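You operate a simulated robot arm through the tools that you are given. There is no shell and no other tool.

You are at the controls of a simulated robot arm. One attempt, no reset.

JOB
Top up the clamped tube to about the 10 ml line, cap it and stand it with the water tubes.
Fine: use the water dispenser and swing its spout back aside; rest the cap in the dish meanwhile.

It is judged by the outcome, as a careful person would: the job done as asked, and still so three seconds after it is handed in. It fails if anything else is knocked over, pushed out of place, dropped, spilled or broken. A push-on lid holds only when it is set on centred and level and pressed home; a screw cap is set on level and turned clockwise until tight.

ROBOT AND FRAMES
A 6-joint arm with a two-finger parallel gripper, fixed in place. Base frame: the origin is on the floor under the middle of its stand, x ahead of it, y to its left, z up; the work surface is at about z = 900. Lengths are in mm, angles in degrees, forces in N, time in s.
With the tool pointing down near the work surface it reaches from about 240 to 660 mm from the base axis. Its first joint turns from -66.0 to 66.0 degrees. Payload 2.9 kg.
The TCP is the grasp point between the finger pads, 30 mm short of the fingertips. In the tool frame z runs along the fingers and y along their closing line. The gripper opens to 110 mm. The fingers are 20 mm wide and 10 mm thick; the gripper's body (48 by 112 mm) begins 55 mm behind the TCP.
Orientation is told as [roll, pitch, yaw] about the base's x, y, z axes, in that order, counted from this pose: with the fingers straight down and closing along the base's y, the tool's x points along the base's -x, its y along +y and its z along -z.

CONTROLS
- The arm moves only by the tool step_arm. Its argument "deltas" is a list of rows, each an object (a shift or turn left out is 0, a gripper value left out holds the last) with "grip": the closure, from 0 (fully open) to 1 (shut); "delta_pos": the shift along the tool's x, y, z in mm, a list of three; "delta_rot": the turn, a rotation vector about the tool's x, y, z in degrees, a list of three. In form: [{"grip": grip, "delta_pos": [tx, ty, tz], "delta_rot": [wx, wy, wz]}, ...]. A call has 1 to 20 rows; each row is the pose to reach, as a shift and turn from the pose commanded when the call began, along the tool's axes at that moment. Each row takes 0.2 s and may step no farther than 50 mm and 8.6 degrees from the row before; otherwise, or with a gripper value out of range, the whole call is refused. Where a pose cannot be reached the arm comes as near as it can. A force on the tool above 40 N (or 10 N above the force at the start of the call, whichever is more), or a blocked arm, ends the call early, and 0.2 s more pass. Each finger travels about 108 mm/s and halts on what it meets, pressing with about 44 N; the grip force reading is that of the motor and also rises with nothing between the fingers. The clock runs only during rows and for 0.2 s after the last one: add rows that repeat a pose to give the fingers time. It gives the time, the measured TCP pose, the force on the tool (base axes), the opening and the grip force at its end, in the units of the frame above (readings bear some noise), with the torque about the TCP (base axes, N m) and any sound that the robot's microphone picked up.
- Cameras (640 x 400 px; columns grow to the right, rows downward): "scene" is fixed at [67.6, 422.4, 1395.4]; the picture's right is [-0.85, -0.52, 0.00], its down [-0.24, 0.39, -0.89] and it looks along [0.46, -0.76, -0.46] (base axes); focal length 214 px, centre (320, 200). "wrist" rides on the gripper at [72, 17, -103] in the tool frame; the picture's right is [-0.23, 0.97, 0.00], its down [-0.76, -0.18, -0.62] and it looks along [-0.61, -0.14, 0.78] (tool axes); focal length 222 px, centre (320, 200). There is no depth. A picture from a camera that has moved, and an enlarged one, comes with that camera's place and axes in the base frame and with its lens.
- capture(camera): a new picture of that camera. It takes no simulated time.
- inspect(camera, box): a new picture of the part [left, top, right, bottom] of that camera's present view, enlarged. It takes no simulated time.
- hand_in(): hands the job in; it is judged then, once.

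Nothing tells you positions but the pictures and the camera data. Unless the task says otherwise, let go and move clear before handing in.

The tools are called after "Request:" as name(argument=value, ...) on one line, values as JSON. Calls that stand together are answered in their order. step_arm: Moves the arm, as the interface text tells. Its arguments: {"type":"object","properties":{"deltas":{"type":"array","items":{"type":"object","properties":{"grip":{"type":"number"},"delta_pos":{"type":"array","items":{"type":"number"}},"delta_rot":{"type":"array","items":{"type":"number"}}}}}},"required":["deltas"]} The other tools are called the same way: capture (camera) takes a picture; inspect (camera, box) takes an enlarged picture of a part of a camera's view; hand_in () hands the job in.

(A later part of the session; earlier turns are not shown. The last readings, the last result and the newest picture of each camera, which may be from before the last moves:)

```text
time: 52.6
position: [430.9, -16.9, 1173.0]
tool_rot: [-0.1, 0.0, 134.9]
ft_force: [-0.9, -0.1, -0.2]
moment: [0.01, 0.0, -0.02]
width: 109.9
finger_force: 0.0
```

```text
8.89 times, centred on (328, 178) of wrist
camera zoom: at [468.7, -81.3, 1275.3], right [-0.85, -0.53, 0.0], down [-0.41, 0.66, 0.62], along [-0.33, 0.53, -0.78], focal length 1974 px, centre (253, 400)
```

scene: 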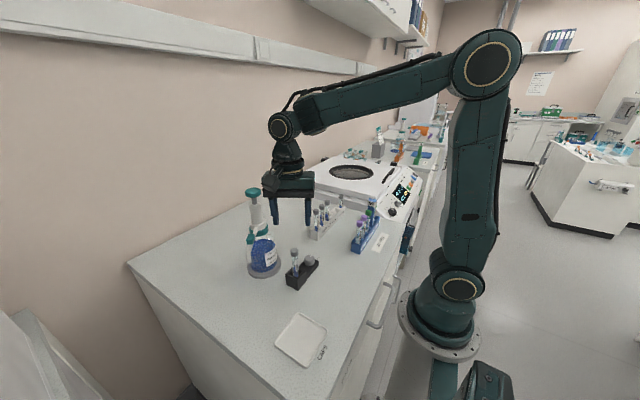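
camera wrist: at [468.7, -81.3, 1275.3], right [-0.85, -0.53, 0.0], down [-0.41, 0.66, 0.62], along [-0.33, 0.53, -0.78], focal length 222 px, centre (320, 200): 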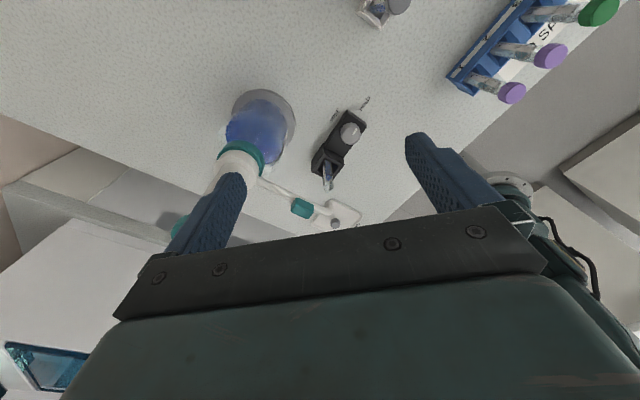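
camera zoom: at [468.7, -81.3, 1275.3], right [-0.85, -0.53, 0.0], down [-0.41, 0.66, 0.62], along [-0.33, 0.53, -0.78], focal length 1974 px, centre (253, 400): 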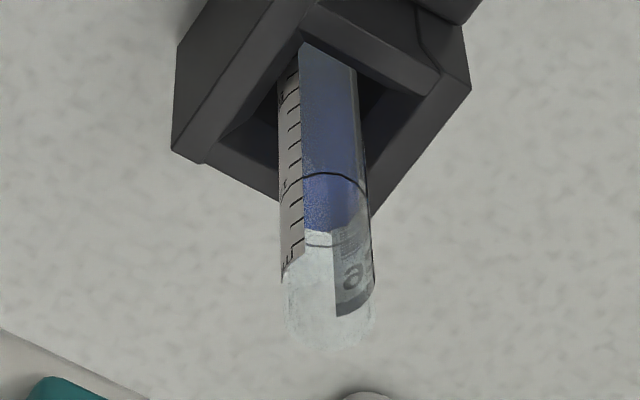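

The surface is about 3–4 mm under the ring (≈9.4–9.5 ml), since each stroke was a little short of full. A small extra part-stroke should bring it to the line. I'll return above the pump head.

Request:
step_arm(deltas=[{"delta_pos": [0, 0, -30], "delta_rot": [0, 0, 8], "grip": 0.3}, {"delta_pos": [0, 0, -60], "delta_rot": [0, 0, 16], "grip": 0.7}, {"delta_pos": [-2, -7, -68], "delta_rot": [0, 0, 24], "grip": 1.0}, {"delta_pos": [-5, -14, -68], "delta_rot": [0, 0, 32]}, {"delta_pos": [-8, -22, -68], "delta_rot": [0, 0, 40]}, {"delta_pos": [-10, -30, -68], "delta_rot": [0, 0, 48]}, {"delta_pos": [-13, -38, -68], "delta_rot": [0, 0, 56]}, {"delta_pos": [-16, -46, -68], "delta_rot": [0, 0, 64]}, {"delta_pos": [-18, -54, -68], "delta_rot": [0, 0, 72]}, {"delta_pos": [-21, -62, -68], "delta_rot": [0, 0, 80]}, {"delta_pos": [-24, -70, -68], "delta_rot": [0, 0, 88]}, {"delta_pos": [-26, -78, -68], "delta_rot": [0, 0, 96]}, {"delta_pos": [-29, -86, -68], "delta_rot": [0, 0, 104]}, {"delta_pos": [-31, -94, -68], "delta_rot": [0, 0, 112]}, {"delta_pos": [-34.5, -102, -68], "delta_rot": [0, 0, 120]}, {"delta_pos": [-34.5, -102, -60], "delta_rot": [0, 0, 128]}, {"delta_pos": [-34.5, -102, -46], "delta_rot": [0, 0, 135]}, {"delta_pos": [-34.5, -102, -46], "delta_rot": [0, 0, 135]}, {"delta_pos": [-34.5, -102, -46], "delta_rot": [0, 0, 135]}])

Request:
inspect(camera="wrist", box=[280, 90, 370, 180])

```text
time: 56.6
position: [477.9, 78.7, 1217.6]
tool_rot: [0.1, -0.1, -0.1]
ft_force: [-0.8, 0.7, -0.4]
moment: [0.02, 0.02, 0.0]
width: 0.1
finger_force: 37.7
```

```text
4.44 times, centred on (325, 135) of wrist
camera zoom: at [405.3, 94.9, 1320.6], right [0.23, 0.97, 0.0], down [0.76, -0.18, 0.62], along [0.61, -0.14, -0.78], focal length 987 px, centre (298, 489)
```

zoom: 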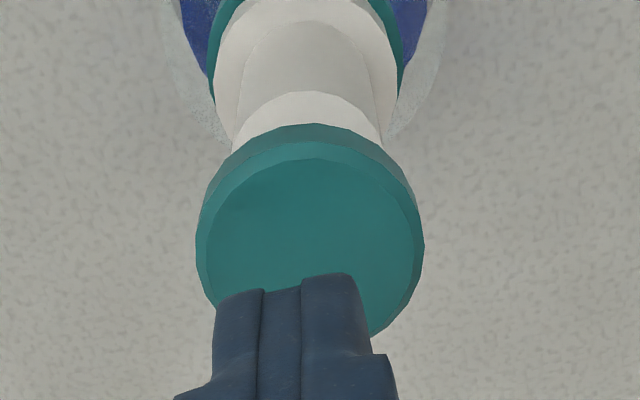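

Now a controlled part-stroke of about 8 mm on the pump.

Request:
step_arm(deltas=[{"delta_pos": [0, 0, 10]}, {"delta_pos": [0, 0, 20]}, {"delta_pos": [0, 0, 27]}, {"delta_pos": [0, 0, 29]}, {"delta_pos": [0, 0, 31]}, {"delta_pos": [0, 0, 33]}, {"delta_pos": [0, 0, 35]}, {"delta_pos": [0, 0, 36.5]}, {"delta_pos": [0, 0, 36.5]}])

Request:
inspect(camera="scene", box=[283, 230, 308, 280])

Request:
inspect(camera="scene", box=[245, 150, 285, 220])

```text
time: 58.6
position: [478.7, 78.4, 1181.6]
tool_rot: [0.1, -0.1, -0.1]
ft_force: [0.5, 1.8, 4.3]
moment: [0.08, -0.02, -0.05]
width: 0.0
finger_force: 37.5
```

```text
8.00 times, centred on (296, 255) of scene
camera zoom: at [67.6, 422.5, 1395.4], right [-0.85, -0.52, 0.0], down [-0.24, 0.39, -0.89], along [0.46, -0.76, -0.46], focal length 1716 px, centre (516, -240)
```

zoom: 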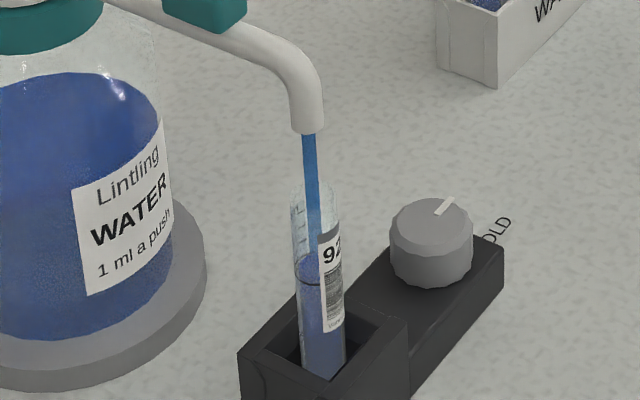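

```text
5.71 times, centred on (265, 185) of scene
camera zoom: at [67.6, 422.5, 1395.4], right [-0.85, -0.52, 0.0], down [-0.24, 0.39, -0.89], along [0.46, -0.76, -0.46], focal length 1226 px, centre (634, 286)
```

zoom: 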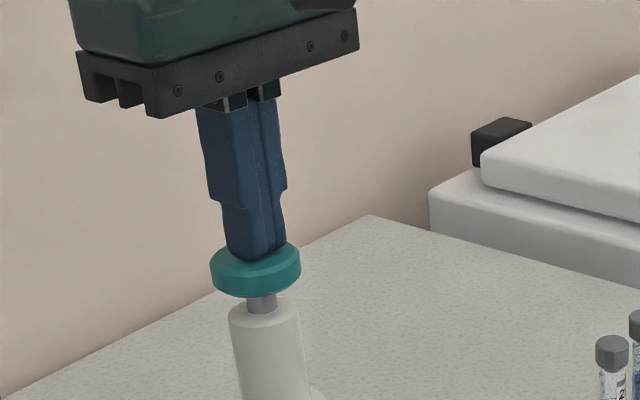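

Water flows in proportion to the stroke (no click this time). I'll release and check the level.

Request:
step_arm(deltas=[{"delta_pos": [0, 0, 0]}, {"delta_pos": [0, 0, 0]}, {"delta_pos": [0, 0, -4]}, {"delta_pos": [0, 0, -10]}, {"delta_pos": [0, 0, -15]}, {"delta_pos": [0, 0, -15]}])

Request:
inspect(camera="scene", box=[290, 252, 302, 275])

```text
time: 60.0
position: [477.2, 78.3, 1198.0]
tool_rot: [0.0, 0.0, -0.2]
ft_force: [-0.5, 0.2, -0.3]
moment: [0.0, 0.02, 0.01]
width: 0.0
finger_force: 37.5
```

```text
16.00 times, centred on (296, 264) of scene
camera zoom: at [67.6, 422.4, 1395.4], right [-0.85, -0.52, 0.0], down [-0.24, 0.39, -0.89], along [0.46, -0.76, -0.46], focal length 3432 px, centre (704, -816)
```

zoom: 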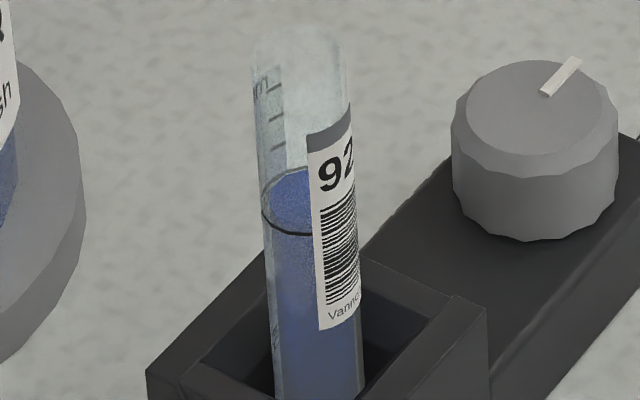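

The surface now meets the 10 ml ring. Next, to swing the spout back aside, I'll rise, go over the tab and open the fingers.

Request:
step_arm(deltas=[{"delta_pos": [0, 0, -20]}, {"delta_pos": [20, 0, -35]}, {"delta_pos": [55, 1, -35], "grip": 0.8}, {"delta_pos": [84.5, 1, -35], "grip": 0.6}, {"delta_pos": [84.5, 1, -10], "grip": 0.6}, {"delta_pos": [84.5, 1, 25]}, {"delta_pos": [84.5, 1, 50]}, {"delta_pos": [84.5, 1, 50]}])

Request:
inspect(camera="wrist", box=[240, 50, 420, 230])

```text
time: 61.8
position: [394.6, 80.2, 1146.1]
tool_rot: [0.2, -0.1, -0.1]
ft_force: [0.0, 0.0, -0.3]
moment: [0.02, -0.01, -0.02]
width: 44.0
finger_force: 0.0
```

```text
2.22 times, centred on (330, 140) of wrist
camera zoom: at [320.8, 96.5, 1248.0], right [0.23, 0.97, 0.0], down [0.76, -0.18, 0.62], along [0.61, -0.14, -0.78], focal length 494 px, centre (298, 333)
```

zoom: 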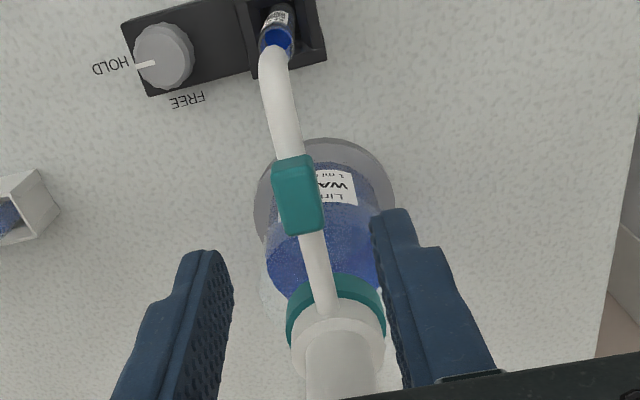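

The tab is again centred under the gripper. I'll descend, cage it loosely and swing it back.

Request:
step_arm(deltas=[{"delta_pos": [0, 0, 20]}, {"delta_pos": [0, 0, 40]}, {"delta_pos": [0, 0, 55]}, {"delta_pos": [0, 0, 61.5]}, {"delta_pos": [0, 0, 61.5], "grip": 0.7}, {"delta_pos": [0, 0, 61.5], "grip": 0.72}, {"delta_pos": [0, 0, 61.5], "grip": 0.72}])

Request:
inspect(camera="wrist", box=[240, 50, 420, 230])

```text
time: 63.4
position: [394.4, 78.8, 1086.3]
tool_rot: [0.0, -0.1, -0.2]
ft_force: [0.3, -0.7, -0.9]
moment: [0.0, -0.02, 0.0]
width: 30.8
finger_force: 0.0
```

```text
2.22 times, centred on (330, 140) of wrist
camera zoom: at [320.9, 95.8, 1188.3], right [0.23, 0.97, 0.0], down [0.76, -0.18, 0.62], along [0.61, -0.14, -0.78], focal length 494 px, centre (298, 333)
```

zoom: 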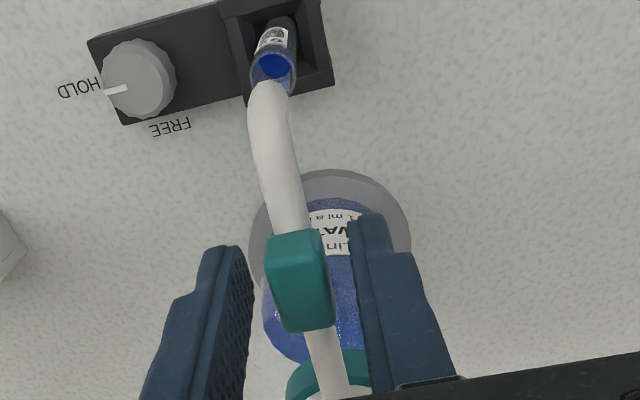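

Request:
step_arm(deltas=[{"delta_pos": [-0.32, 7.35, 0], "delta_rot": [0, 0, 5]}, {"delta_pos": [-1.28, 14.64, 0], "delta_rot": [0, 0, 10]}, {"delta_pos": [-2.87, 21.82, 0], "delta_rot": [0, 0, 15]}, {"delta_pos": [-5.08, 28.83, 0], "delta_rot": [0, 0, 20]}, {"delta_pos": [-7.9, 35.63, 0], "delta_rot": [0, 0, 25]}, {"delta_pos": [-11.29, 42.15, 0], "delta_rot": [0, 0, 30]}, {"delta_pos": [-15.25, 48.35, 0], "delta_rot": [0, 0, 35]}, {"delta_pos": [-19.72, 54.19, 0], "delta_rot": [0, 0, 40]}, {"delta_pos": [-24.69, 59.61, 0], "delta_rot": [0, 0, 45]}, {"delta_pos": [-30.11, 64.58, 0], "delta_rot": [0, 0, 50]}, {"delta_pos": [-35.95, 69.05, 0], "delta_rot": [0, 0, 55]}, {"delta_pos": [-38.4, 70.7, 0], "delta_rot": [0, 0, 57]}, {"delta_pos": [-38.4, 70.7, 0], "delta_rot": [0, 0, 57]}])

Request:
inspect(camera="wrist", box=[240, 50, 420, 230])

Request:
inspect(camera="scene", box=[230, 170, 320, 290])

```text
time: 66.2
position: [432.2, 149.0, 1085.7]
tool_rot: [0.0, 0.2, -57.2]
ft_force: [-0.1, -0.5, -0.1]
moment: [0.02, 0.03, -0.01]
width: 30.8
finger_force: 0.0
```

```text
2.22 times, centred on (330, 140) of wrist
camera zoom: at [406.4, 219.6, 1188.7], right [0.94, 0.34, 0.0], down [0.26, -0.74, 0.62], along [0.21, -0.59, -0.78], focal length 494 px, centre (298, 333)
```

zoom: 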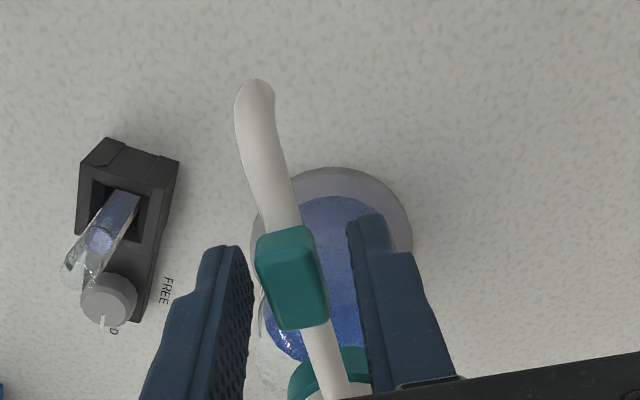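

```text
3.33 times, centred on (275, 230) of scene
camera zoom: at [67.6, 422.4, 1395.4], right [-0.85, -0.52, 0.0], down [-0.24, 0.39, -0.89], along [0.46, -0.76, -0.46], focal length 715 px, centre (470, 100)
```

zoom: 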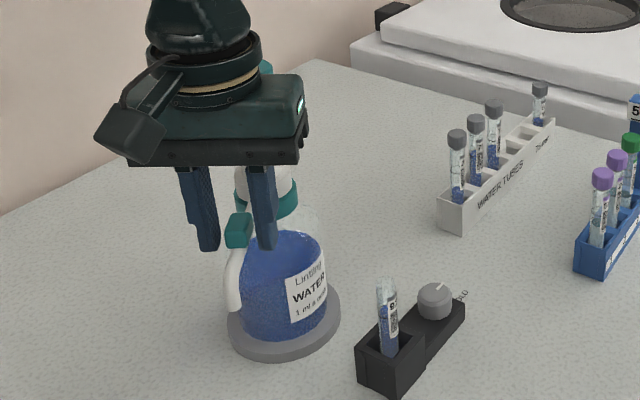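

The spout is back aside where it started. Next I'll rise, go over the cap in the dish and turn the wrist so there is plenty of clockwise travel for tightening.

Request:
step_arm(deltas=[{"delta_pos": [0, 0, -35]}, {"delta_pos": [0, 0, -70], "delta_rot": [0, 0, -8.5]}, {"delta_pos": [8, -7, -70], "delta_rot": [0, 0, -17]}, {"delta_pos": [16, -14, -70], "delta_rot": [0, 0, -25.5]}, {"delta_pos": [24, -21, -70], "delta_rot": [0, 0, -34]}, {"delta_pos": [32, -28, -70], "delta_rot": [0, 0, -42.5]}, {"delta_pos": [40, -35, -70], "delta_rot": [0, 0, -51]}, {"delta_pos": [48, -42, -70], "delta_rot": [0, 0, -59.5]}, {"delta_pos": [56, -49, -70], "delta_rot": [0, 0, -68]}, {"delta_pos": [64, -56, -70], "delta_rot": [0, 0, -76.5]}, {"delta_pos": [72, -63, -70], "delta_rot": [0, 0, -85]}, {"delta_pos": [80, -70, -70], "delta_rot": [0, 0, -93.5]}, {"delta_pos": [88, -77, -70], "delta_rot": [0, 0, -102]}, {"delta_pos": [96, -84, -70], "delta_rot": [0, 0, -110.5]}, {"delta_pos": [104, -91, -70], "delta_rot": [0, 0, -119]}, {"delta_pos": [113, -98, -70], "delta_rot": [0, 0, -127.5]}, {"delta_pos": [123, -106, -70], "delta_rot": [0, 0, -136]}, {"delta_pos": [133, -115, -70], "delta_rot": [0, 0, -144.5], "grip": 0.6}, {"delta_pos": [143.4, -123, -70], "delta_rot": [0, 0, -153]}, {"delta_pos": [143.4, -123, -70], "delta_rot": [0, 0, -161.5]}])

Request:
capture(camera="wrist")

Request:
inspect(camera="scene", box=[220, 180, 350, 370])

```text
time: 70.4
position: [250.5, 204.1, 1155.6]
tool_rot: [0.0, 0.0, 104.6]
ft_force: [0.5, 0.1, -0.4]
moment: [-0.02, 0.02, -0.02]
width: 44.0
finger_force: 0.1
```

```text
taken
camera wrist: at [251.3, 129.6, 1258.4], right [-1.0, -0.02, 0.0], down [-0.02, 0.78, 0.62], along [-0.01, 0.62, -0.78], focal length 222 px, centre (320, 200)
```

wrist: 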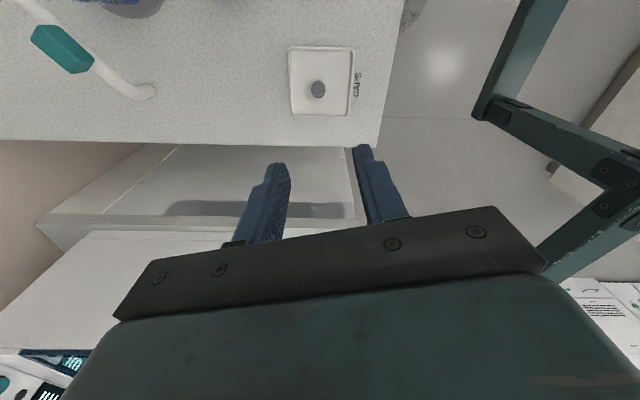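

```text
2.11 times, centred on (285, 275) of scene
camera zoom: at [67.6, 422.4, 1395.4], right [-0.85, -0.52, 0.0], down [-0.24, 0.39, -0.89], along [0.46, -0.76, -0.46], focal length 452 px, centre (394, 42)
```

zoom: 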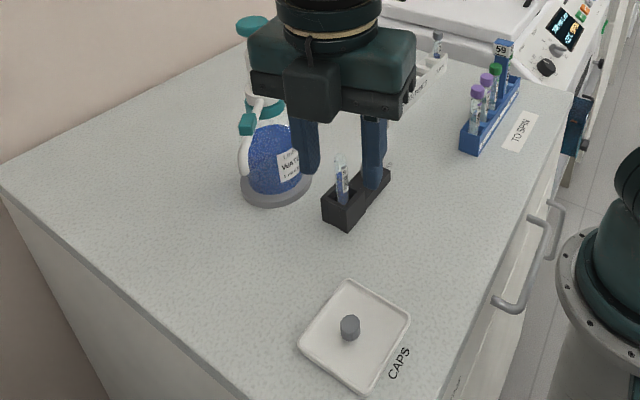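

Request:
inspect(camera="wrist", box=[285, 40, 365, 120])

```text
5.00 times, centred on (325, 80) of wrist
camera zoom: at [251.3, 129.6, 1258.4], right [-1.0, -0.02, 0.0], down [-0.02, 0.78, 0.62], along [-0.01, 0.62, -0.78], focal length 1111 px, centre (295, 800)
```

zoom: 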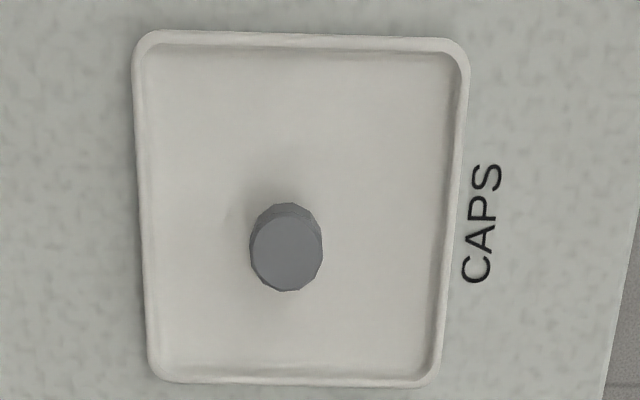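

The cap is at about (251.8, 203.1). I'll descend around it to the height at which it was released.

Request:
step_arm(deltas=[{"delta_pos": [0.9, -0.7, 45]}, {"delta_pos": [0.9, -0.7, 90]}, {"delta_pos": [0.9, -0.7, 135]}, {"delta_pos": [0.9, -0.7, 170]}, {"delta_pos": [0.9, -0.7, 195]}, {"delta_pos": [0.9, -0.7, 208]}, {"delta_pos": [0.9, -0.7, 208]}])

Request:
inspect(camera="wrist", box=[240, 90, 400, 230])

```text
time: 72.0
position: [250.5, 202.9, 946.8]
tool_rot: [-0.1, -0.1, 104.4]
ft_force: [0.7, 0.1, 0.7]
moment: [0.0, -0.02, 0.02]
width: 43.8
finger_force: 0.1
```

```text
2.86 times, centred on (320, 160) of wrist
camera zoom: at [252.7, 128.0, 1049.7], right [-1.0, -0.02, 0.0], down [-0.02, 0.78, 0.62], along [-0.01, 0.62, -0.78], focal length 635 px, centre (320, 314)
```

zoom: 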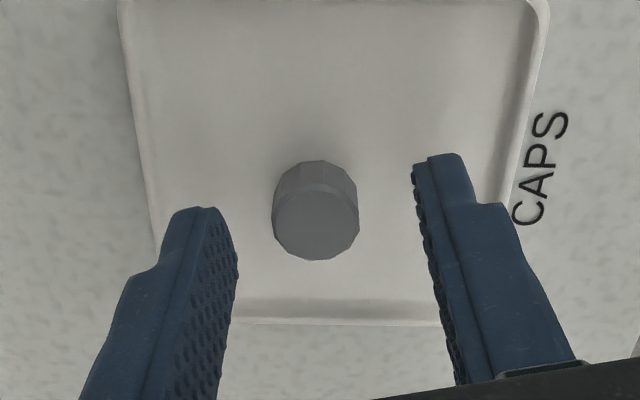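

The cap is between the fingers. I'll make a small sideways correction, descend the last bit and close.

Request:
step_arm(deltas=[{"delta_pos": [-1.2, 0, 4]}, {"delta_pos": [-1.2, 0, 8.5]}, {"delta_pos": [-1.2, 0, 8.5], "grip": 0.72}, {"delta_pos": [-1.2, 0, 8.5], "grip": 0.8}, {"delta_pos": [-1.2, 0, 8.5], "grip": 1.0}, {"delta_pos": [-1.2, 0, 8.5], "grip": 1.0}, {"delta_pos": [-1.2, 0, 8.5], "grip": 1.0}])

Request:
inspect(camera="wrist", box=[220, 60, 420, 220])

Request:
inspect(camera="wrist", box=[280, 130, 360, 200])

```text
time: 73.6
position: [250.6, 205.0, 939.5]
tool_rot: [0.0, -0.1, 104.4]
ft_force: [0.2, -0.5, 1.0]
moment: [-0.02, 0.01, -0.02]
width: 12.3
finger_force: 44.0
```

```text
2.50 times, centred on (320, 140) of wrist
camera zoom: at [252.4, 130.0, 1041.6], right [-1.0, -0.02, 0.0], down [-0.02, 0.78, 0.62], along [-0.01, 0.62, -0.78], focal length 555 px, centre (320, 350)
```

zoom: 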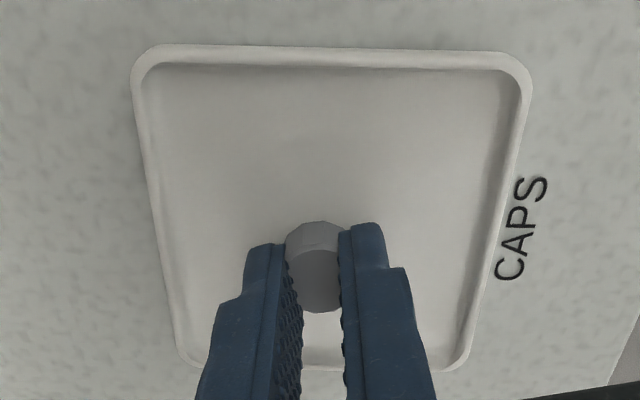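

```text
5.71 times, centred on (320, 165) of wrist
camera zoom: at [252.4, 130.0, 1041.6], right [-1.0, -0.02, 0.0], down [-0.02, 0.78, 0.62], along [-0.01, 0.62, -0.78], focal length 1269 px, centre (320, 400)
```

zoom: 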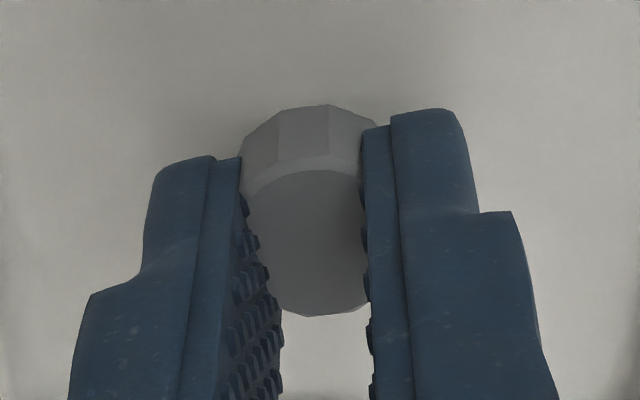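

The cap is held but only by the last 10 mm of the fingertips. I'll reopen, go 2 mm lower with a slight sideways shift and regrip for a fuller hold.

Request:
step_arm(deltas=[{"grip": 0.85}, {"grip": 0.75}, {"delta_pos": [1.0, 0, 1], "grip": 0.75}, {"delta_pos": [1.0, 0, 2], "grip": 0.75}, {"delta_pos": [1.0, 0, 2], "grip": 0.9}, {"delta_pos": [1.0, 0, 2], "grip": 1.0}, {"delta_pos": [1.0, 0, 2], "grip": 1.0}, {"delta_pos": [1.0, 0, 2], "grip": 1.0}])

Request:
inspect(camera="wrist", box=[280, 130, 360, 200])

```text
time: 75.4
position: [252.1, 203.8, 937.1]
tool_rot: [-0.2, -0.2, 104.4]
ft_force: [0.2, 0.9, 1.3]
moment: [0.0, 0.0, 0.03]
width: 15.0
finger_force: 43.6
```

```text
5.71 times, centred on (320, 165) of wrist
camera zoom: at [252.7, 128.8, 1040.0], right [-1.0, -0.02, 0.0], down [-0.02, 0.78, 0.62], along [-0.01, 0.62, -0.78], focal length 1269 px, centre (320, 400)
```

zoom: 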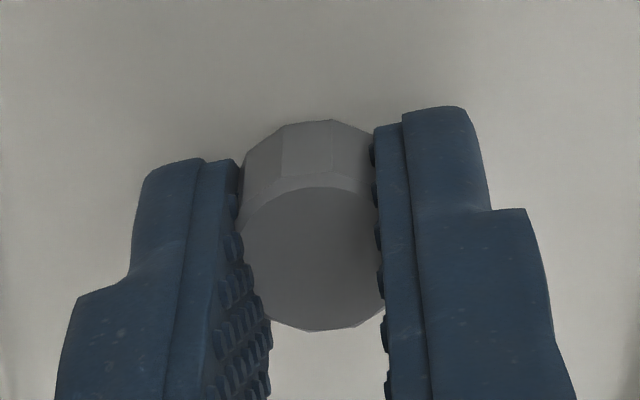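

The grip is fuller now (15 mm width as the first time). I'll nudge 1.4 mm more along the finger width so the cap is centred as in the first grip.

Request:
step_arm(deltas=[{"grip": 0.85}, {"grip": 0.75}, {"delta_pos": [0.7, 0, 0], "grip": 0.75}, {"delta_pos": [1.4, 0, 0], "grip": 0.75}, {"delta_pos": [1.4, 0, 0], "grip": 0.9}, {"delta_pos": [1.4, 0, 0], "grip": 1.0}, {"delta_pos": [1.4, 0, 0], "grip": 1.0}, {"delta_pos": [1.4, 0, 0], "grip": 1.0}])

Request:
inspect(camera="wrist", box=[280, 130, 360, 200])

```text
time: 77.2
position: [252.2, 200.4, 938.2]
tool_rot: [-0.1, -0.1, 104.4]
ft_force: [-0.1, -0.3, 0.4]
moment: [0.03, 0.0, -0.01]
width: 14.8
finger_force: 43.9
```

```text
5.71 times, centred on (320, 165) of wrist
camera zoom: at [253.3, 127.1, 1039.7], right [-1.0, -0.02, 0.0], down [-0.02, 0.78, 0.62], along [-0.01, 0.62, -0.78], focal length 1269 px, centre (320, 400)
```

zoom: 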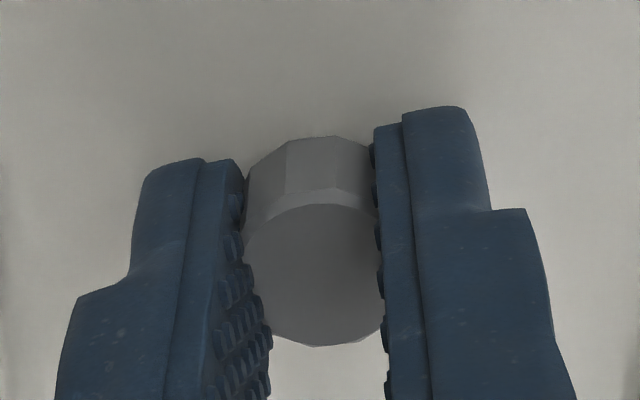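

The cap is now held centred like before. I'll lift it and carry it to above the tube.

Request:
step_arm(deltas=[{"delta_pos": [0, 0, -30]}, {"delta_pos": [0, 0, -75]}, {"delta_pos": [0, 0, -115]}, {"delta_pos": [0, 0, -137]}, {"delta_pos": [25, -12, -137]}, {"delta_pos": [60, -28.5, -137]}, {"delta_pos": [95, -45, -137]}, {"delta_pos": [125, -59.5, -137]}, {"delta_pos": [142.9, -67.9, -137]}, {"delta_pos": [142.9, -67.9, -137]}, {"delta_pos": [142.9, -67.9, -137]}])

Request:
inspect(camera="wrist", box=[220, 60, 420, 220])

Request:
inspect(camera="scene", box=[280, 220, 325, 290])

```text
time: 79.6
position: [353.1, 79.3, 1074.4]
tool_rot: [-0.2, -0.1, 104.4]
ft_force: [0.0, 0.0, 0.6]
moment: [-0.04, 0.01, 0.01]
width: 14.7
finger_force: 44.2
```

```text
2.50 times, centred on (320, 140) of wrist
camera zoom: at [353.6, 4.5, 1176.8], right [-1.0, -0.02, 0.0], down [-0.02, 0.78, 0.62], along [-0.01, 0.62, -0.78], focal length 555 px, centre (320, 350)
```

zoom: 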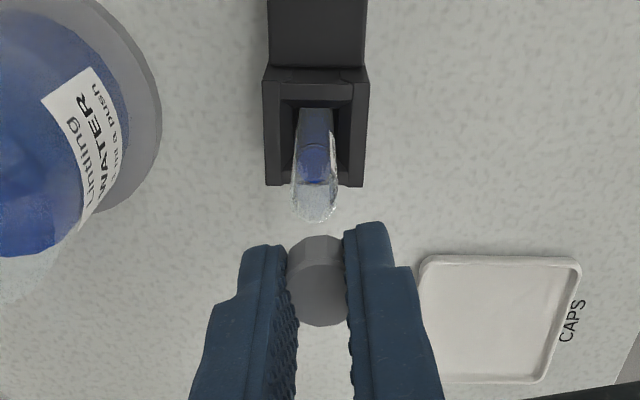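

```text
5.71 times, centred on (302, 255) of scene
camera zoom: at [67.6, 422.4, 1395.4], right [-0.85, -0.52, 0.0], down [-0.24, 0.39, -0.89], along [0.46, -0.76, -0.46], focal length 1226 px, centre (420, -114)
```

zoom: 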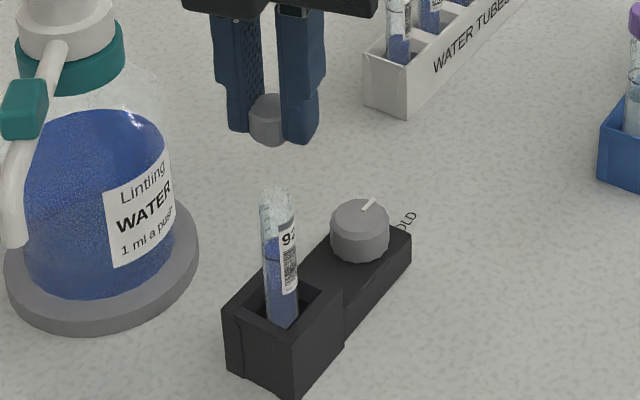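

The cap is above the tube. I'll zoom in to verify how the cap sits in the fingers and its alignment over the tube.

Request:
inspect(camera="scene", box=[290, 228, 310, 250])

Request:
inspect(camera="scene", box=[288, 232, 312, 264])

Request:
inspect(camera="wrist", box=[290, 120, 350, 200])

```text
16.00 times, centred on (300, 239) of scene
camera zoom: at [67.6, 422.4, 1395.4], right [-0.85, -0.52, 0.0], down [-0.24, 0.39, -0.89], along [0.46, -0.76, -0.46], focal length 3432 px, centre (640, -424)
```

zoom: 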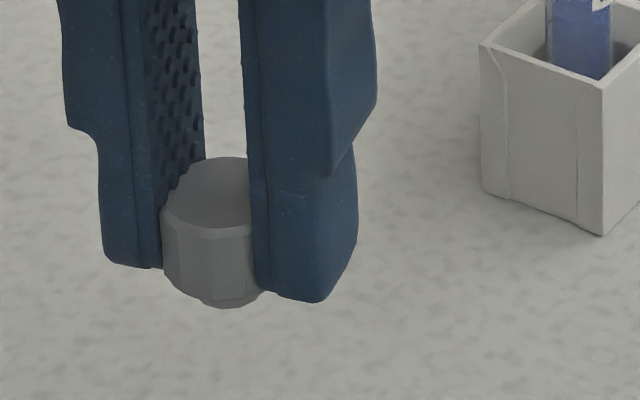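

```text
12.50 times, centred on (300, 248) of scene
camera zoom: at [67.6, 422.4, 1395.4], right [-0.85, -0.52, 0.0], down [-0.24, 0.39, -0.89], along [0.46, -0.76, -0.46], focal length 2681 px, centre (570, -400)
```

zoom: 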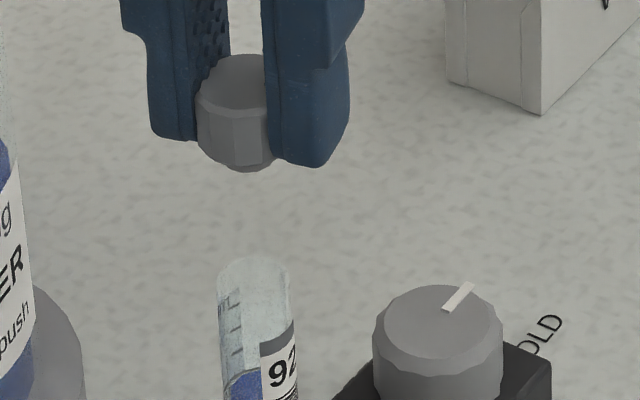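

```text
5.00 times, centred on (320, 160) of wrist
camera zoom: at [353.6, 4.5, 1176.8], right [-1.0, -0.02, 0.0], down [-0.02, 0.78, 0.62], along [-0.01, 0.62, -0.78], focal length 1111 px, centre (320, 400)
```

zoom: 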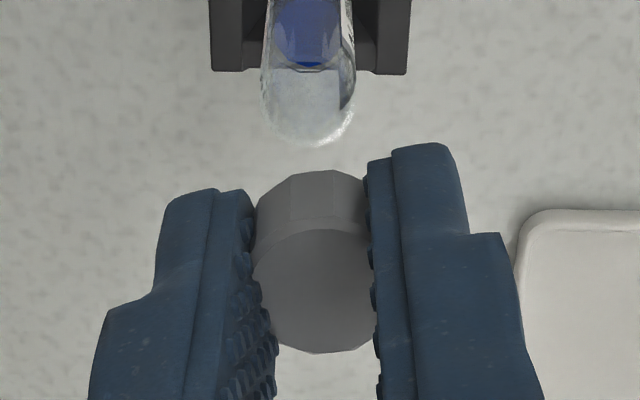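

The cap sits about 2.8 mm off the finger centre line, toward the side away from the camera. I'll compensate so that the cap's own centre is over the tube, lower to a few mm above it and check.

Request:
step_arm(deltas=[{"delta_pos": [2.75, -0.6, 0]}, {"delta_pos": [2.75, -0.6, 12]}, {"delta_pos": [2.75, -0.6, 22]}, {"delta_pos": [2.75, -0.6, 30]}, {"delta_pos": [2.75, -0.6, 34]}, {"delta_pos": [2.75, -0.6, 34]}])

Request:
inspect(camera="scene", box=[286, 240, 310, 272])

Request:
inspect(camera="wrist", box=[290, 110, 350, 190])

```text
time: 81.0
position: [355.4, 77.3, 1041.8]
tool_rot: [-0.1, 0.0, 104.4]
ft_force: [-0.1, 1.1, -0.1]
moment: [0.0, 0.04, 0.01]
width: 14.8
finger_force: 43.6
```

```text
12.50 times, centred on (298, 256) of scene
camera zoom: at [67.6, 422.4, 1395.4], right [-0.85, -0.52, 0.0], down [-0.24, 0.39, -0.89], along [0.46, -0.76, -0.46], focal length 2681 px, centre (595, -500)
```

zoom: 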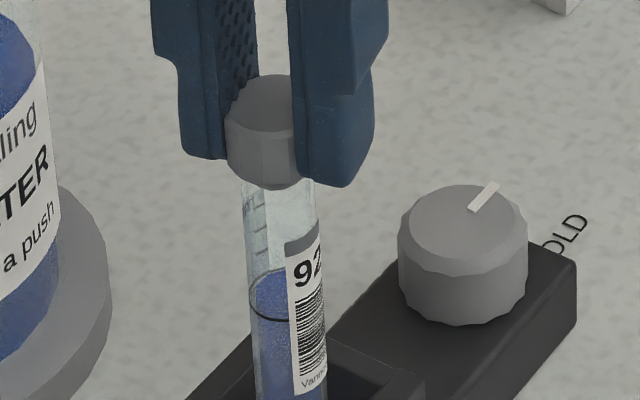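

```text
5.00 times, centred on (320, 150) of wrist
camera zoom: at [356.3, 3.0, 1143.2], right [-1.0, -0.02, 0.0], down [-0.02, 0.78, 0.62], along [-0.01, 0.62, -0.78], focal length 1111 px, centre (320, 450)
```

zoom: 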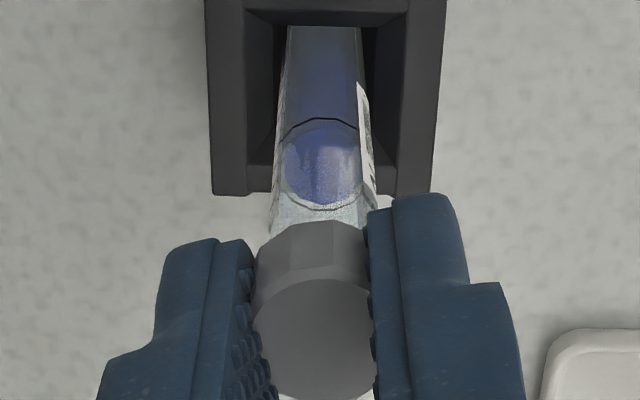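

The cap looks centred over the tube in both views. I'll lower slowly to contact.

Request:
step_arm(deltas=[{"delta_pos": [0, 0, 1]}, {"delta_pos": [0, 0, 2]}, {"delta_pos": [0, 0, 3]}, {"delta_pos": [0, 0, 4]}])

```text
time: 82.0
position: [356.1, 77.7, 1036.0]
tool_rot: [-0.2, -0.1, 104.5]
ft_force: [0.1, 0.8, 1.0]
moment: [-0.04, -0.01, -0.01]
width: 14.9
finger_force: 44.3
```

Request:
step_arm(deltas=[{"delta_pos": [0, 0, 0.7]}, {"delta_pos": [0, 0, 1.4]}, {"delta_pos": [0, 0, 2]}])

Request:
inspect(camera="scene", box=[286, 240, 310, 272])

```text
time: 82.8
position: [355.2, 78.5, 1035.2]
tool_rot: [-0.4, -0.2, 104.4]
ft_force: [1.0, 0.7, 14.6]
moment: [0.11, -0.14, -0.01]
width: 15.0
finger_force: 44.0
```

```text
12.50 times, centred on (298, 256) of scene
camera zoom: at [67.5, 422.4, 1395.4], right [-0.85, -0.52, 0.0], down [-0.24, 0.39, -0.89], along [0.46, -0.76, -0.46], focal length 2681 px, centre (595, -500)
```

zoom: 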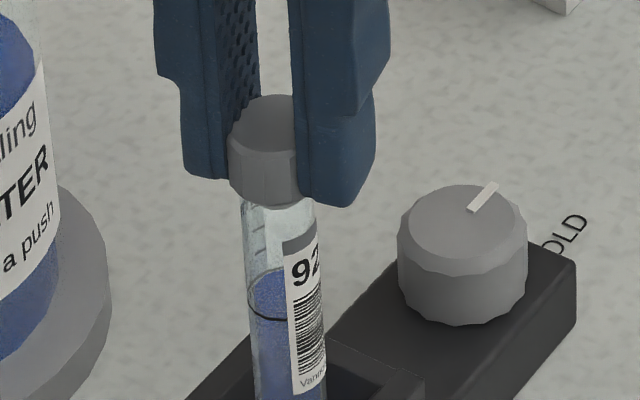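

Contact came at the expected height, but the moment shows it bearing on the +x side. I'll lift 2 mm, shift about 1 mm toward +x and try again.

Request:
step_arm(deltas=[{"delta_pos": [0, 0, -2]}, {"delta_pos": [-0.2, -1.0, -2]}, {"delta_pos": [-0.2, -1.0, -1]}, {"delta_pos": [-0.2, -1.0, 0]}, {"delta_pos": [-0.2, -1.0, 0]}])

Request:
inspect(camera="wrist", box=[290, 110, 350, 190])

```text
time: 84.0
position: [355.8, 78.5, 1035.2]
tool_rot: [-0.3, 0.0, 104.5]
ft_force: [-0.8, -0.5, 11.2]
moment: [0.03, -0.01, -0.03]
width: 15.1
finger_force: 44.2
```

```text
5.00 times, centred on (320, 150) of wrist
camera zoom: at [356.7, 3.4, 1137.6], right [-1.0, -0.02, 0.0], down [-0.02, 0.78, 0.62], along [-0.01, 0.62, -0.78], focal length 1111 px, centre (320, 450)
```

zoom: 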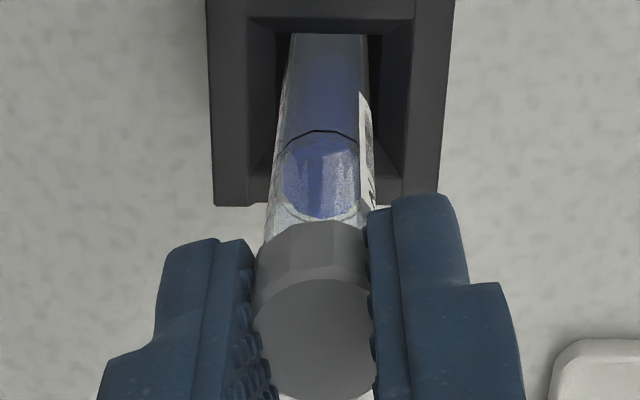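

Now the contact is centred (moments near zero). I'll turn clockwise about the cap's centre, a small amount first, and watch the force and torque.

Request:
step_arm(deltas=[{"delta_pos": [-0.03, 0.39, 0], "delta_rot": [0, 0, 8]}, {"delta_pos": [-0.11, 0.77, 0], "delta_rot": [0, 0, 16]}, {"delta_pos": [-0.24, 1.14, 0], "delta_rot": [0, 0, 24]}, {"delta_pos": [-0.43, 1.48, 0], "delta_rot": [0, 0, 32]}])

Request:
inspect(camera="scene", box=[286, 240, 310, 272])

```text
time: 85.0
position: [354.2, 78.5, 1036.1]
tool_rot: [-0.2, -0.2, 72.3]
ft_force: [1.8, 1.5, 27.8]
moment: [-0.04, -0.3, 0.43]
width: 15.0
finger_force: 43.8
```

```text
12.50 times, centred on (298, 256) of scene
camera zoom: at [67.3, 422.4, 1395.4], right [-0.85, -0.52, 0.0], down [-0.24, 0.39, -0.89], along [0.46, -0.76, -0.46], focal length 2681 px, centre (595, -500)
```

zoom: 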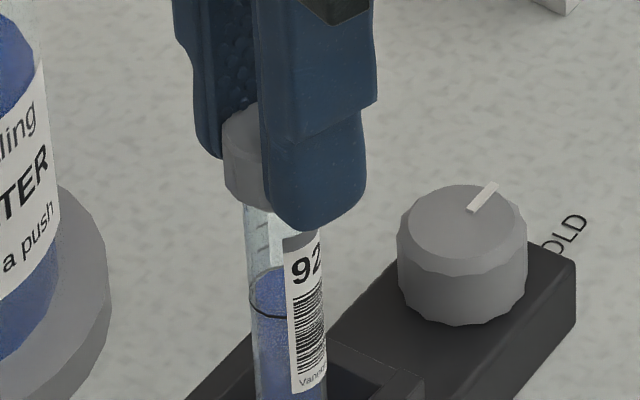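

I now realise the fingertips, gripping flush with the cap's lower edge, are landing on the tube rim before the cap engages. I'll lift off, take the cap back to the dish and regrip it higher so that its lower edge sticks out.

Request:
step_arm(deltas=[{"delta_pos": [0, 0, -2]}, {"delta_pos": [0, 0, -5]}, {"delta_pos": [0, 0, -12]}, {"delta_pos": [0, 0, -25]}, {"delta_pos": [0, 0, -38]}, {"delta_pos": [0, 0, -38]}])

Request:
inspect(camera="scene", box=[284, 228, 312, 275])

Request:
inspect(camera="wrist", box=[280, 100, 360, 200])

```text
time: 86.4
position: [355.2, 79.1, 1072.0]
tool_rot: [0.0, -0.1, 72.4]
ft_force: [-0.5, 0.0, -0.1]
moment: [0.0, 0.03, -0.03]
width: 14.5
finger_force: 44.5
```

```text
8.51 times, centred on (298, 252) of scene
camera zoom: at [67.6, 422.4, 1395.4], right [-0.85, -0.52, 0.0], down [-0.24, 0.39, -0.89], along [0.46, -0.76, -0.46], focal length 1825 px, centre (507, -238)
```

zoom: 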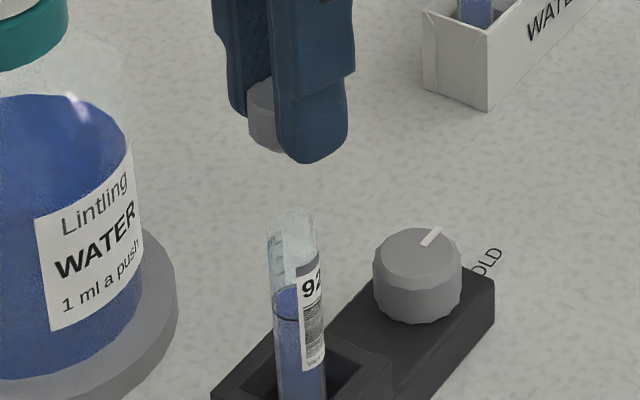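

```text
4.00 times, centred on (320, 150) of wrist
camera zoom: at [315.6, 14.0, 1174.3], right [-0.86, 0.51, 0.0], down [0.4, 0.67, 0.62], along [0.32, 0.54, -0.78], focal length 888 px, centre (320, 400)
```

zoom: 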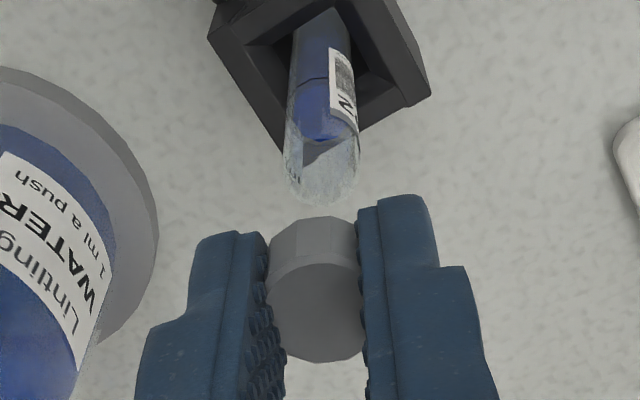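

The cap is still held and the tube is unaffected. I'm returning to the dish to set the cap down and regrip higher.

Request:
step_arm(deltas=[{"delta_pos": [-12, 19, -4], "delta_rot": [0, 0, -8]}, {"delta_pos": [-34, 54, -4], "delta_rot": [0, 0, -16]}, {"delta_pos": [-58, 92, -4], "delta_rot": [0, 0, -24]}, {"delta_pos": [-77, 122, -4], "delta_rot": [0, 0, -32]}, {"delta_pos": [-84.9, 135.6, -4], "delta_rot": [0, 0, -36]}, {"delta_pos": [-84.9, 135.6, 35], "delta_rot": [0, 0, -36]}, {"delta_pos": [-84.9, 135.6, 75], "delta_rot": [0, 0, -36]}, {"delta_pos": [-84.9, 135.6, 110], "delta_rot": [0, 0, -36]}, {"delta_pos": [-84.9, 135.6, 126], "delta_rot": [0, 0, -36]}, {"delta_pos": [-84.9, 135.6, 130], "delta_rot": [0, 0, -36]}, {"delta_pos": [-84.9, 135.6, 130], "delta_rot": [0, 0, -36]}])

Request:
inspect(camera="scene", box=[290, 290, 340, 350])

```text
time: 88.8
position: [251.9, 201.2, 939.7]
tool_rot: [-0.2, -0.1, 108.4]
ft_force: [0.2, 0.0, -0.5]
moment: [0.02, -0.01, -0.01]
width: 15.0
finger_force: 43.8
```

```text
6.67 times, centred on (315, 320) of scene
camera zoom: at [67.6, 422.4, 1395.4], right [-0.85, -0.52, 0.0], down [-0.24, 0.39, -0.89], along [0.46, -0.76, -0.46], focal length 1430 px, centre (353, -600)
```

zoom: 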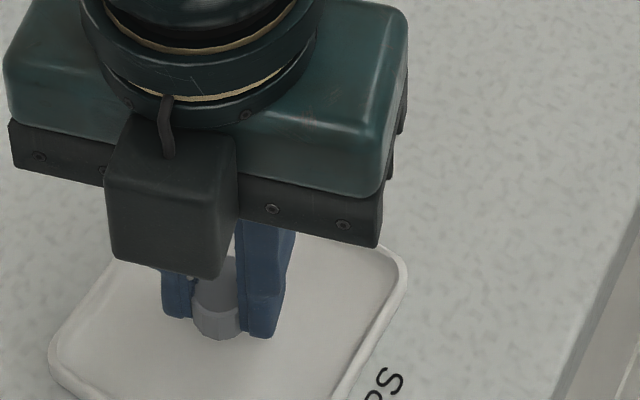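

Request:
step_arm(deltas=[{"delta_pos": [0, 0, 0.6]}, {"delta_pos": [0, 0, 1.2]}, {"delta_pos": [0, 0, 1.8]}])

```text
time: 89.6
position: [250.2, 201.3, 939.4]
tool_rot: [-0.1, 0.0, 108.4]
ft_force: [-0.3, 0.3, -0.2]
moment: [0.04, -0.03, 0.01]
width: 15.0
finger_force: 43.5
```

Request:
step_arm(deltas=[{"delta_pos": [0, 0, 0.6]}, {"delta_pos": [0, 0, 1.2]}, {"delta_pos": [0, 0, 1.8]}])

```text
time: 90.4
position: [252.7, 201.6, 937.1]
tool_rot: [0.0, -0.1, 108.5]
ft_force: [-1.2, 0.2, -0.1]
moment: [0.02, -0.03, -0.01]
width: 15.0
finger_force: 44.3
```

Request:
step_arm(deltas=[{"delta_pos": [0, 0, 0.6]}, {"delta_pos": [0, 0, 1.2]}])

```text
time: 91.0
position: [251.6, 201.5, 937.7]
tool_rot: [-0.1, -0.1, 108.4]
ft_force: [0.7, -0.5, 0.3]
moment: [-0.04, -0.01, 0.02]
width: 15.0
finger_force: 44.0
```

Request:
step_arm(deltas=[{"delta_pos": [0, 0, 0.6]}, {"delta_pos": [0, 0, 1.2]}])

```text
time: 91.6
position: [252.1, 201.6, 936.5]
tool_rot: [-0.2, -0.1, 108.4]
ft_force: [-0.5, 0.8, 6.7]
moment: [0.07, -0.02, 0.0]
width: 15.1
finger_force: 44.1
```

The cap touches the floor now. I'll open the fingers and briefly probe the floor height with the fingertips to know exactly how far the cap sticks out.

Request:
step_arm(deltas=[{"delta_pos": [0, 0, -0.6], "grip": 0.9}, {"delta_pos": [0, 0, -0.6], "grip": 0.75}, {"delta_pos": [0, 0, -0.6], "grip": 0.62}, {"delta_pos": [0, 0, 0.6]}, {"delta_pos": [0, 0, 1.2]}])

Request:
inspect(camera="wrist", box=[280, 130, 360, 200])

Request:
inspect(camera="scene", box=[290, 305, 330, 345])

```text
time: 92.8
position: [252.5, 199.6, 935.0]
tool_rot: [-0.1, -0.1, 108.4]
ft_force: [-0.5, 0.3, -0.9]
moment: [-0.01, -0.03, 0.0]
width: 42.0
finger_force: 0.0
```

```text
5.71 times, centred on (320, 165) of wrist
camera zoom: at [257.3, 125.8, 1037.6], right [-1.0, -0.09, 0.0], down [-0.07, 0.78, 0.62], along [-0.06, 0.62, -0.78], focal length 1269 px, centre (320, 400)
```

zoom: 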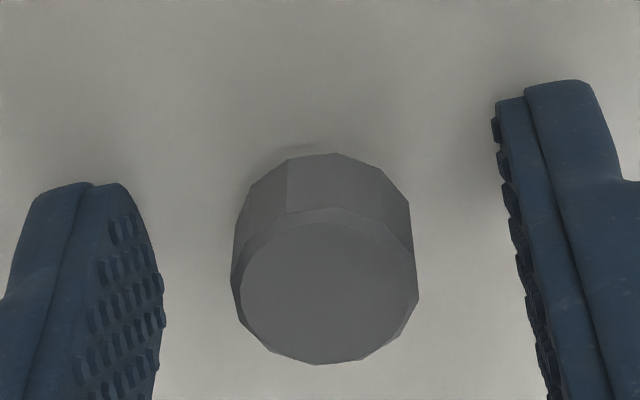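

```text
10.00 times, centred on (310, 325) of scene
camera zoom: at [67.6, 422.4, 1395.4], right [-0.85, -0.52, 0.0], down [-0.24, 0.39, -0.89], along [0.46, -0.76, -0.46], focal length 2145 px, centre (420, -1050)
```

zoom: 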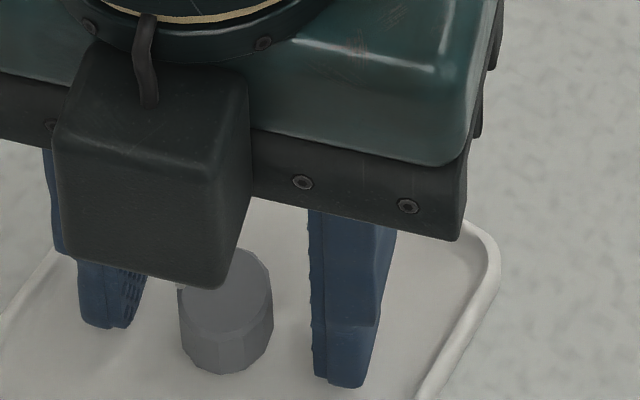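

Request:
step_arm(deltas=[{"delta_pos": [0, 0, 0.5]}, {"delta_pos": [0, 0, 1.0]}])

```text
time: 93.4
position: [249.7, 200.9, 934.2]
tool_rot: [0.0, -0.1, 108.4]
ft_force: [0.2, 1.0, 0.3]
moment: [-0.01, -0.01, 0.0]
width: 41.9
finger_force: 0.2
```

Request:
step_arm(deltas=[{"delta_pos": [0, 0, 0.5]}, {"delta_pos": [0, 0, 1.0]}])

```text
time: 94.0
position: [252.1, 200.5, 933.5]
tool_rot: [-0.2, -0.1, 108.3]
ft_force: [-3.1, -1.8, 28.1]
moment: [-0.44, 0.78, -0.03]
width: 42.9
finger_force: 1.4
```

The dish floor is at z≈903.8, and the cap actually protruded about 3 mm but sat about 4 mm off the finger centre line. I'll raise to get more protrusion (~5 mm), shift to centre on the cap, and verify before gripping.

Request:
step_arm(deltas=[{"delta_pos": [0, 0, -3]}, {"delta_pos": [-2.2, 0, -6.2]}, {"delta_pos": [-4.3, 0, -6.2]}, {"delta_pos": [-4.3, 0, -6.2]}, {"delta_pos": [-4.3, 0, -6.2]}])

Request:
inspect(camera="wrist", box=[280, 130, 360, 200])

Request:
inspect(camera="scene", box=[290, 305, 330, 345])

```text
time: 95.2
position: [249.6, 204.1, 938.6]
tool_rot: [-0.1, -0.1, 108.4]
ft_force: [0.0, -0.2, -0.7]
moment: [0.0, 0.0, 0.01]
width: 41.8
finger_force: 0.0
```

```text
5.71 times, centred on (320, 165) of wrist
camera zoom: at [255.5, 130.1, 1042.0], right [-1.0, -0.09, 0.0], down [-0.07, 0.78, 0.62], along [-0.06, 0.62, -0.78], focal length 1269 px, centre (320, 400)
```

zoom: 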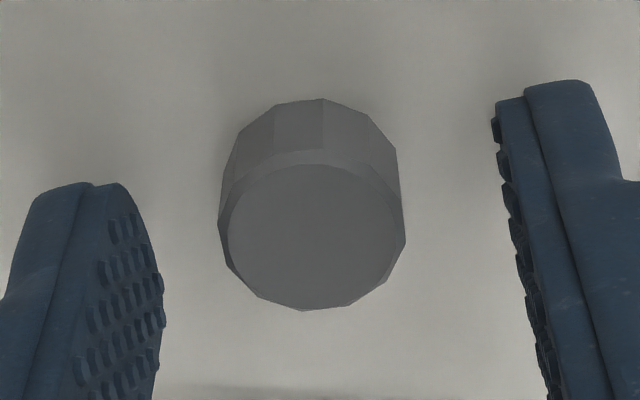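

```text
10.00 times, centred on (310, 325) of scene
camera zoom: at [67.6, 422.4, 1395.4], right [-0.85, -0.52, 0.0], down [-0.24, 0.39, -0.89], along [0.46, -0.76, -0.46], focal length 2145 px, centre (420, -1050)
```

zoom: 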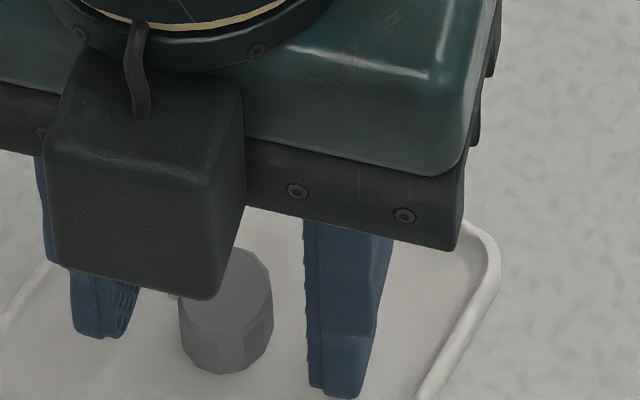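

The cap is now centred under the finger line. I'll close on it.

Request:
step_arm(deltas=[{"delta_pos": [0.2, -0.7, 0]}, {"delta_pos": [0.2, -0.7, 0], "grip": 0.75}, {"delta_pos": [0.2, -0.7, 0], "grip": 0.82}, {"delta_pos": [0.2, -0.7, 0], "grip": 0.9}, {"delta_pos": [0.2, -0.7, 0], "grip": 1.0}, {"delta_pos": [0.2, -0.7, 0], "grip": 1.0}, {"delta_pos": [0.2, -0.7, 0], "grip": 1.0}])

Request:
inspect(camera="wrist", box=[280, 130, 360, 200])

```text
time: 96.8
position: [250.4, 205.6, 939.0]
tool_rot: [0.0, -0.1, 108.4]
ft_force: [0.6, -0.3, -0.1]
moment: [-0.03, 0.01, 0.03]
width: 15.0
finger_force: 44.0
```

```text
5.71 times, centred on (320, 165) of wrist
camera zoom: at [256.1, 130.5, 1041.8], right [-1.0, -0.09, 0.0], down [-0.07, 0.78, 0.62], along [-0.06, 0.62, -0.78], focal length 1269 px, centre (320, 400)
```

zoom: 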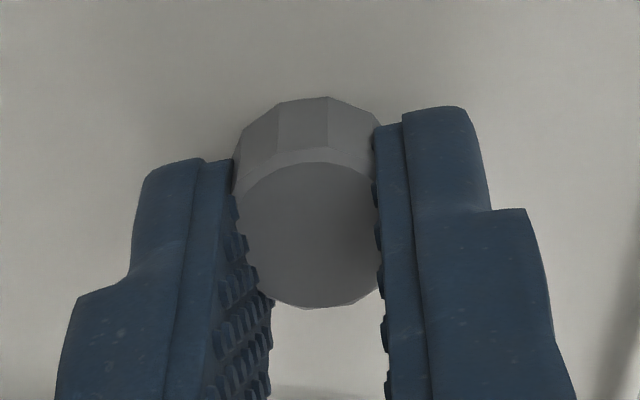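

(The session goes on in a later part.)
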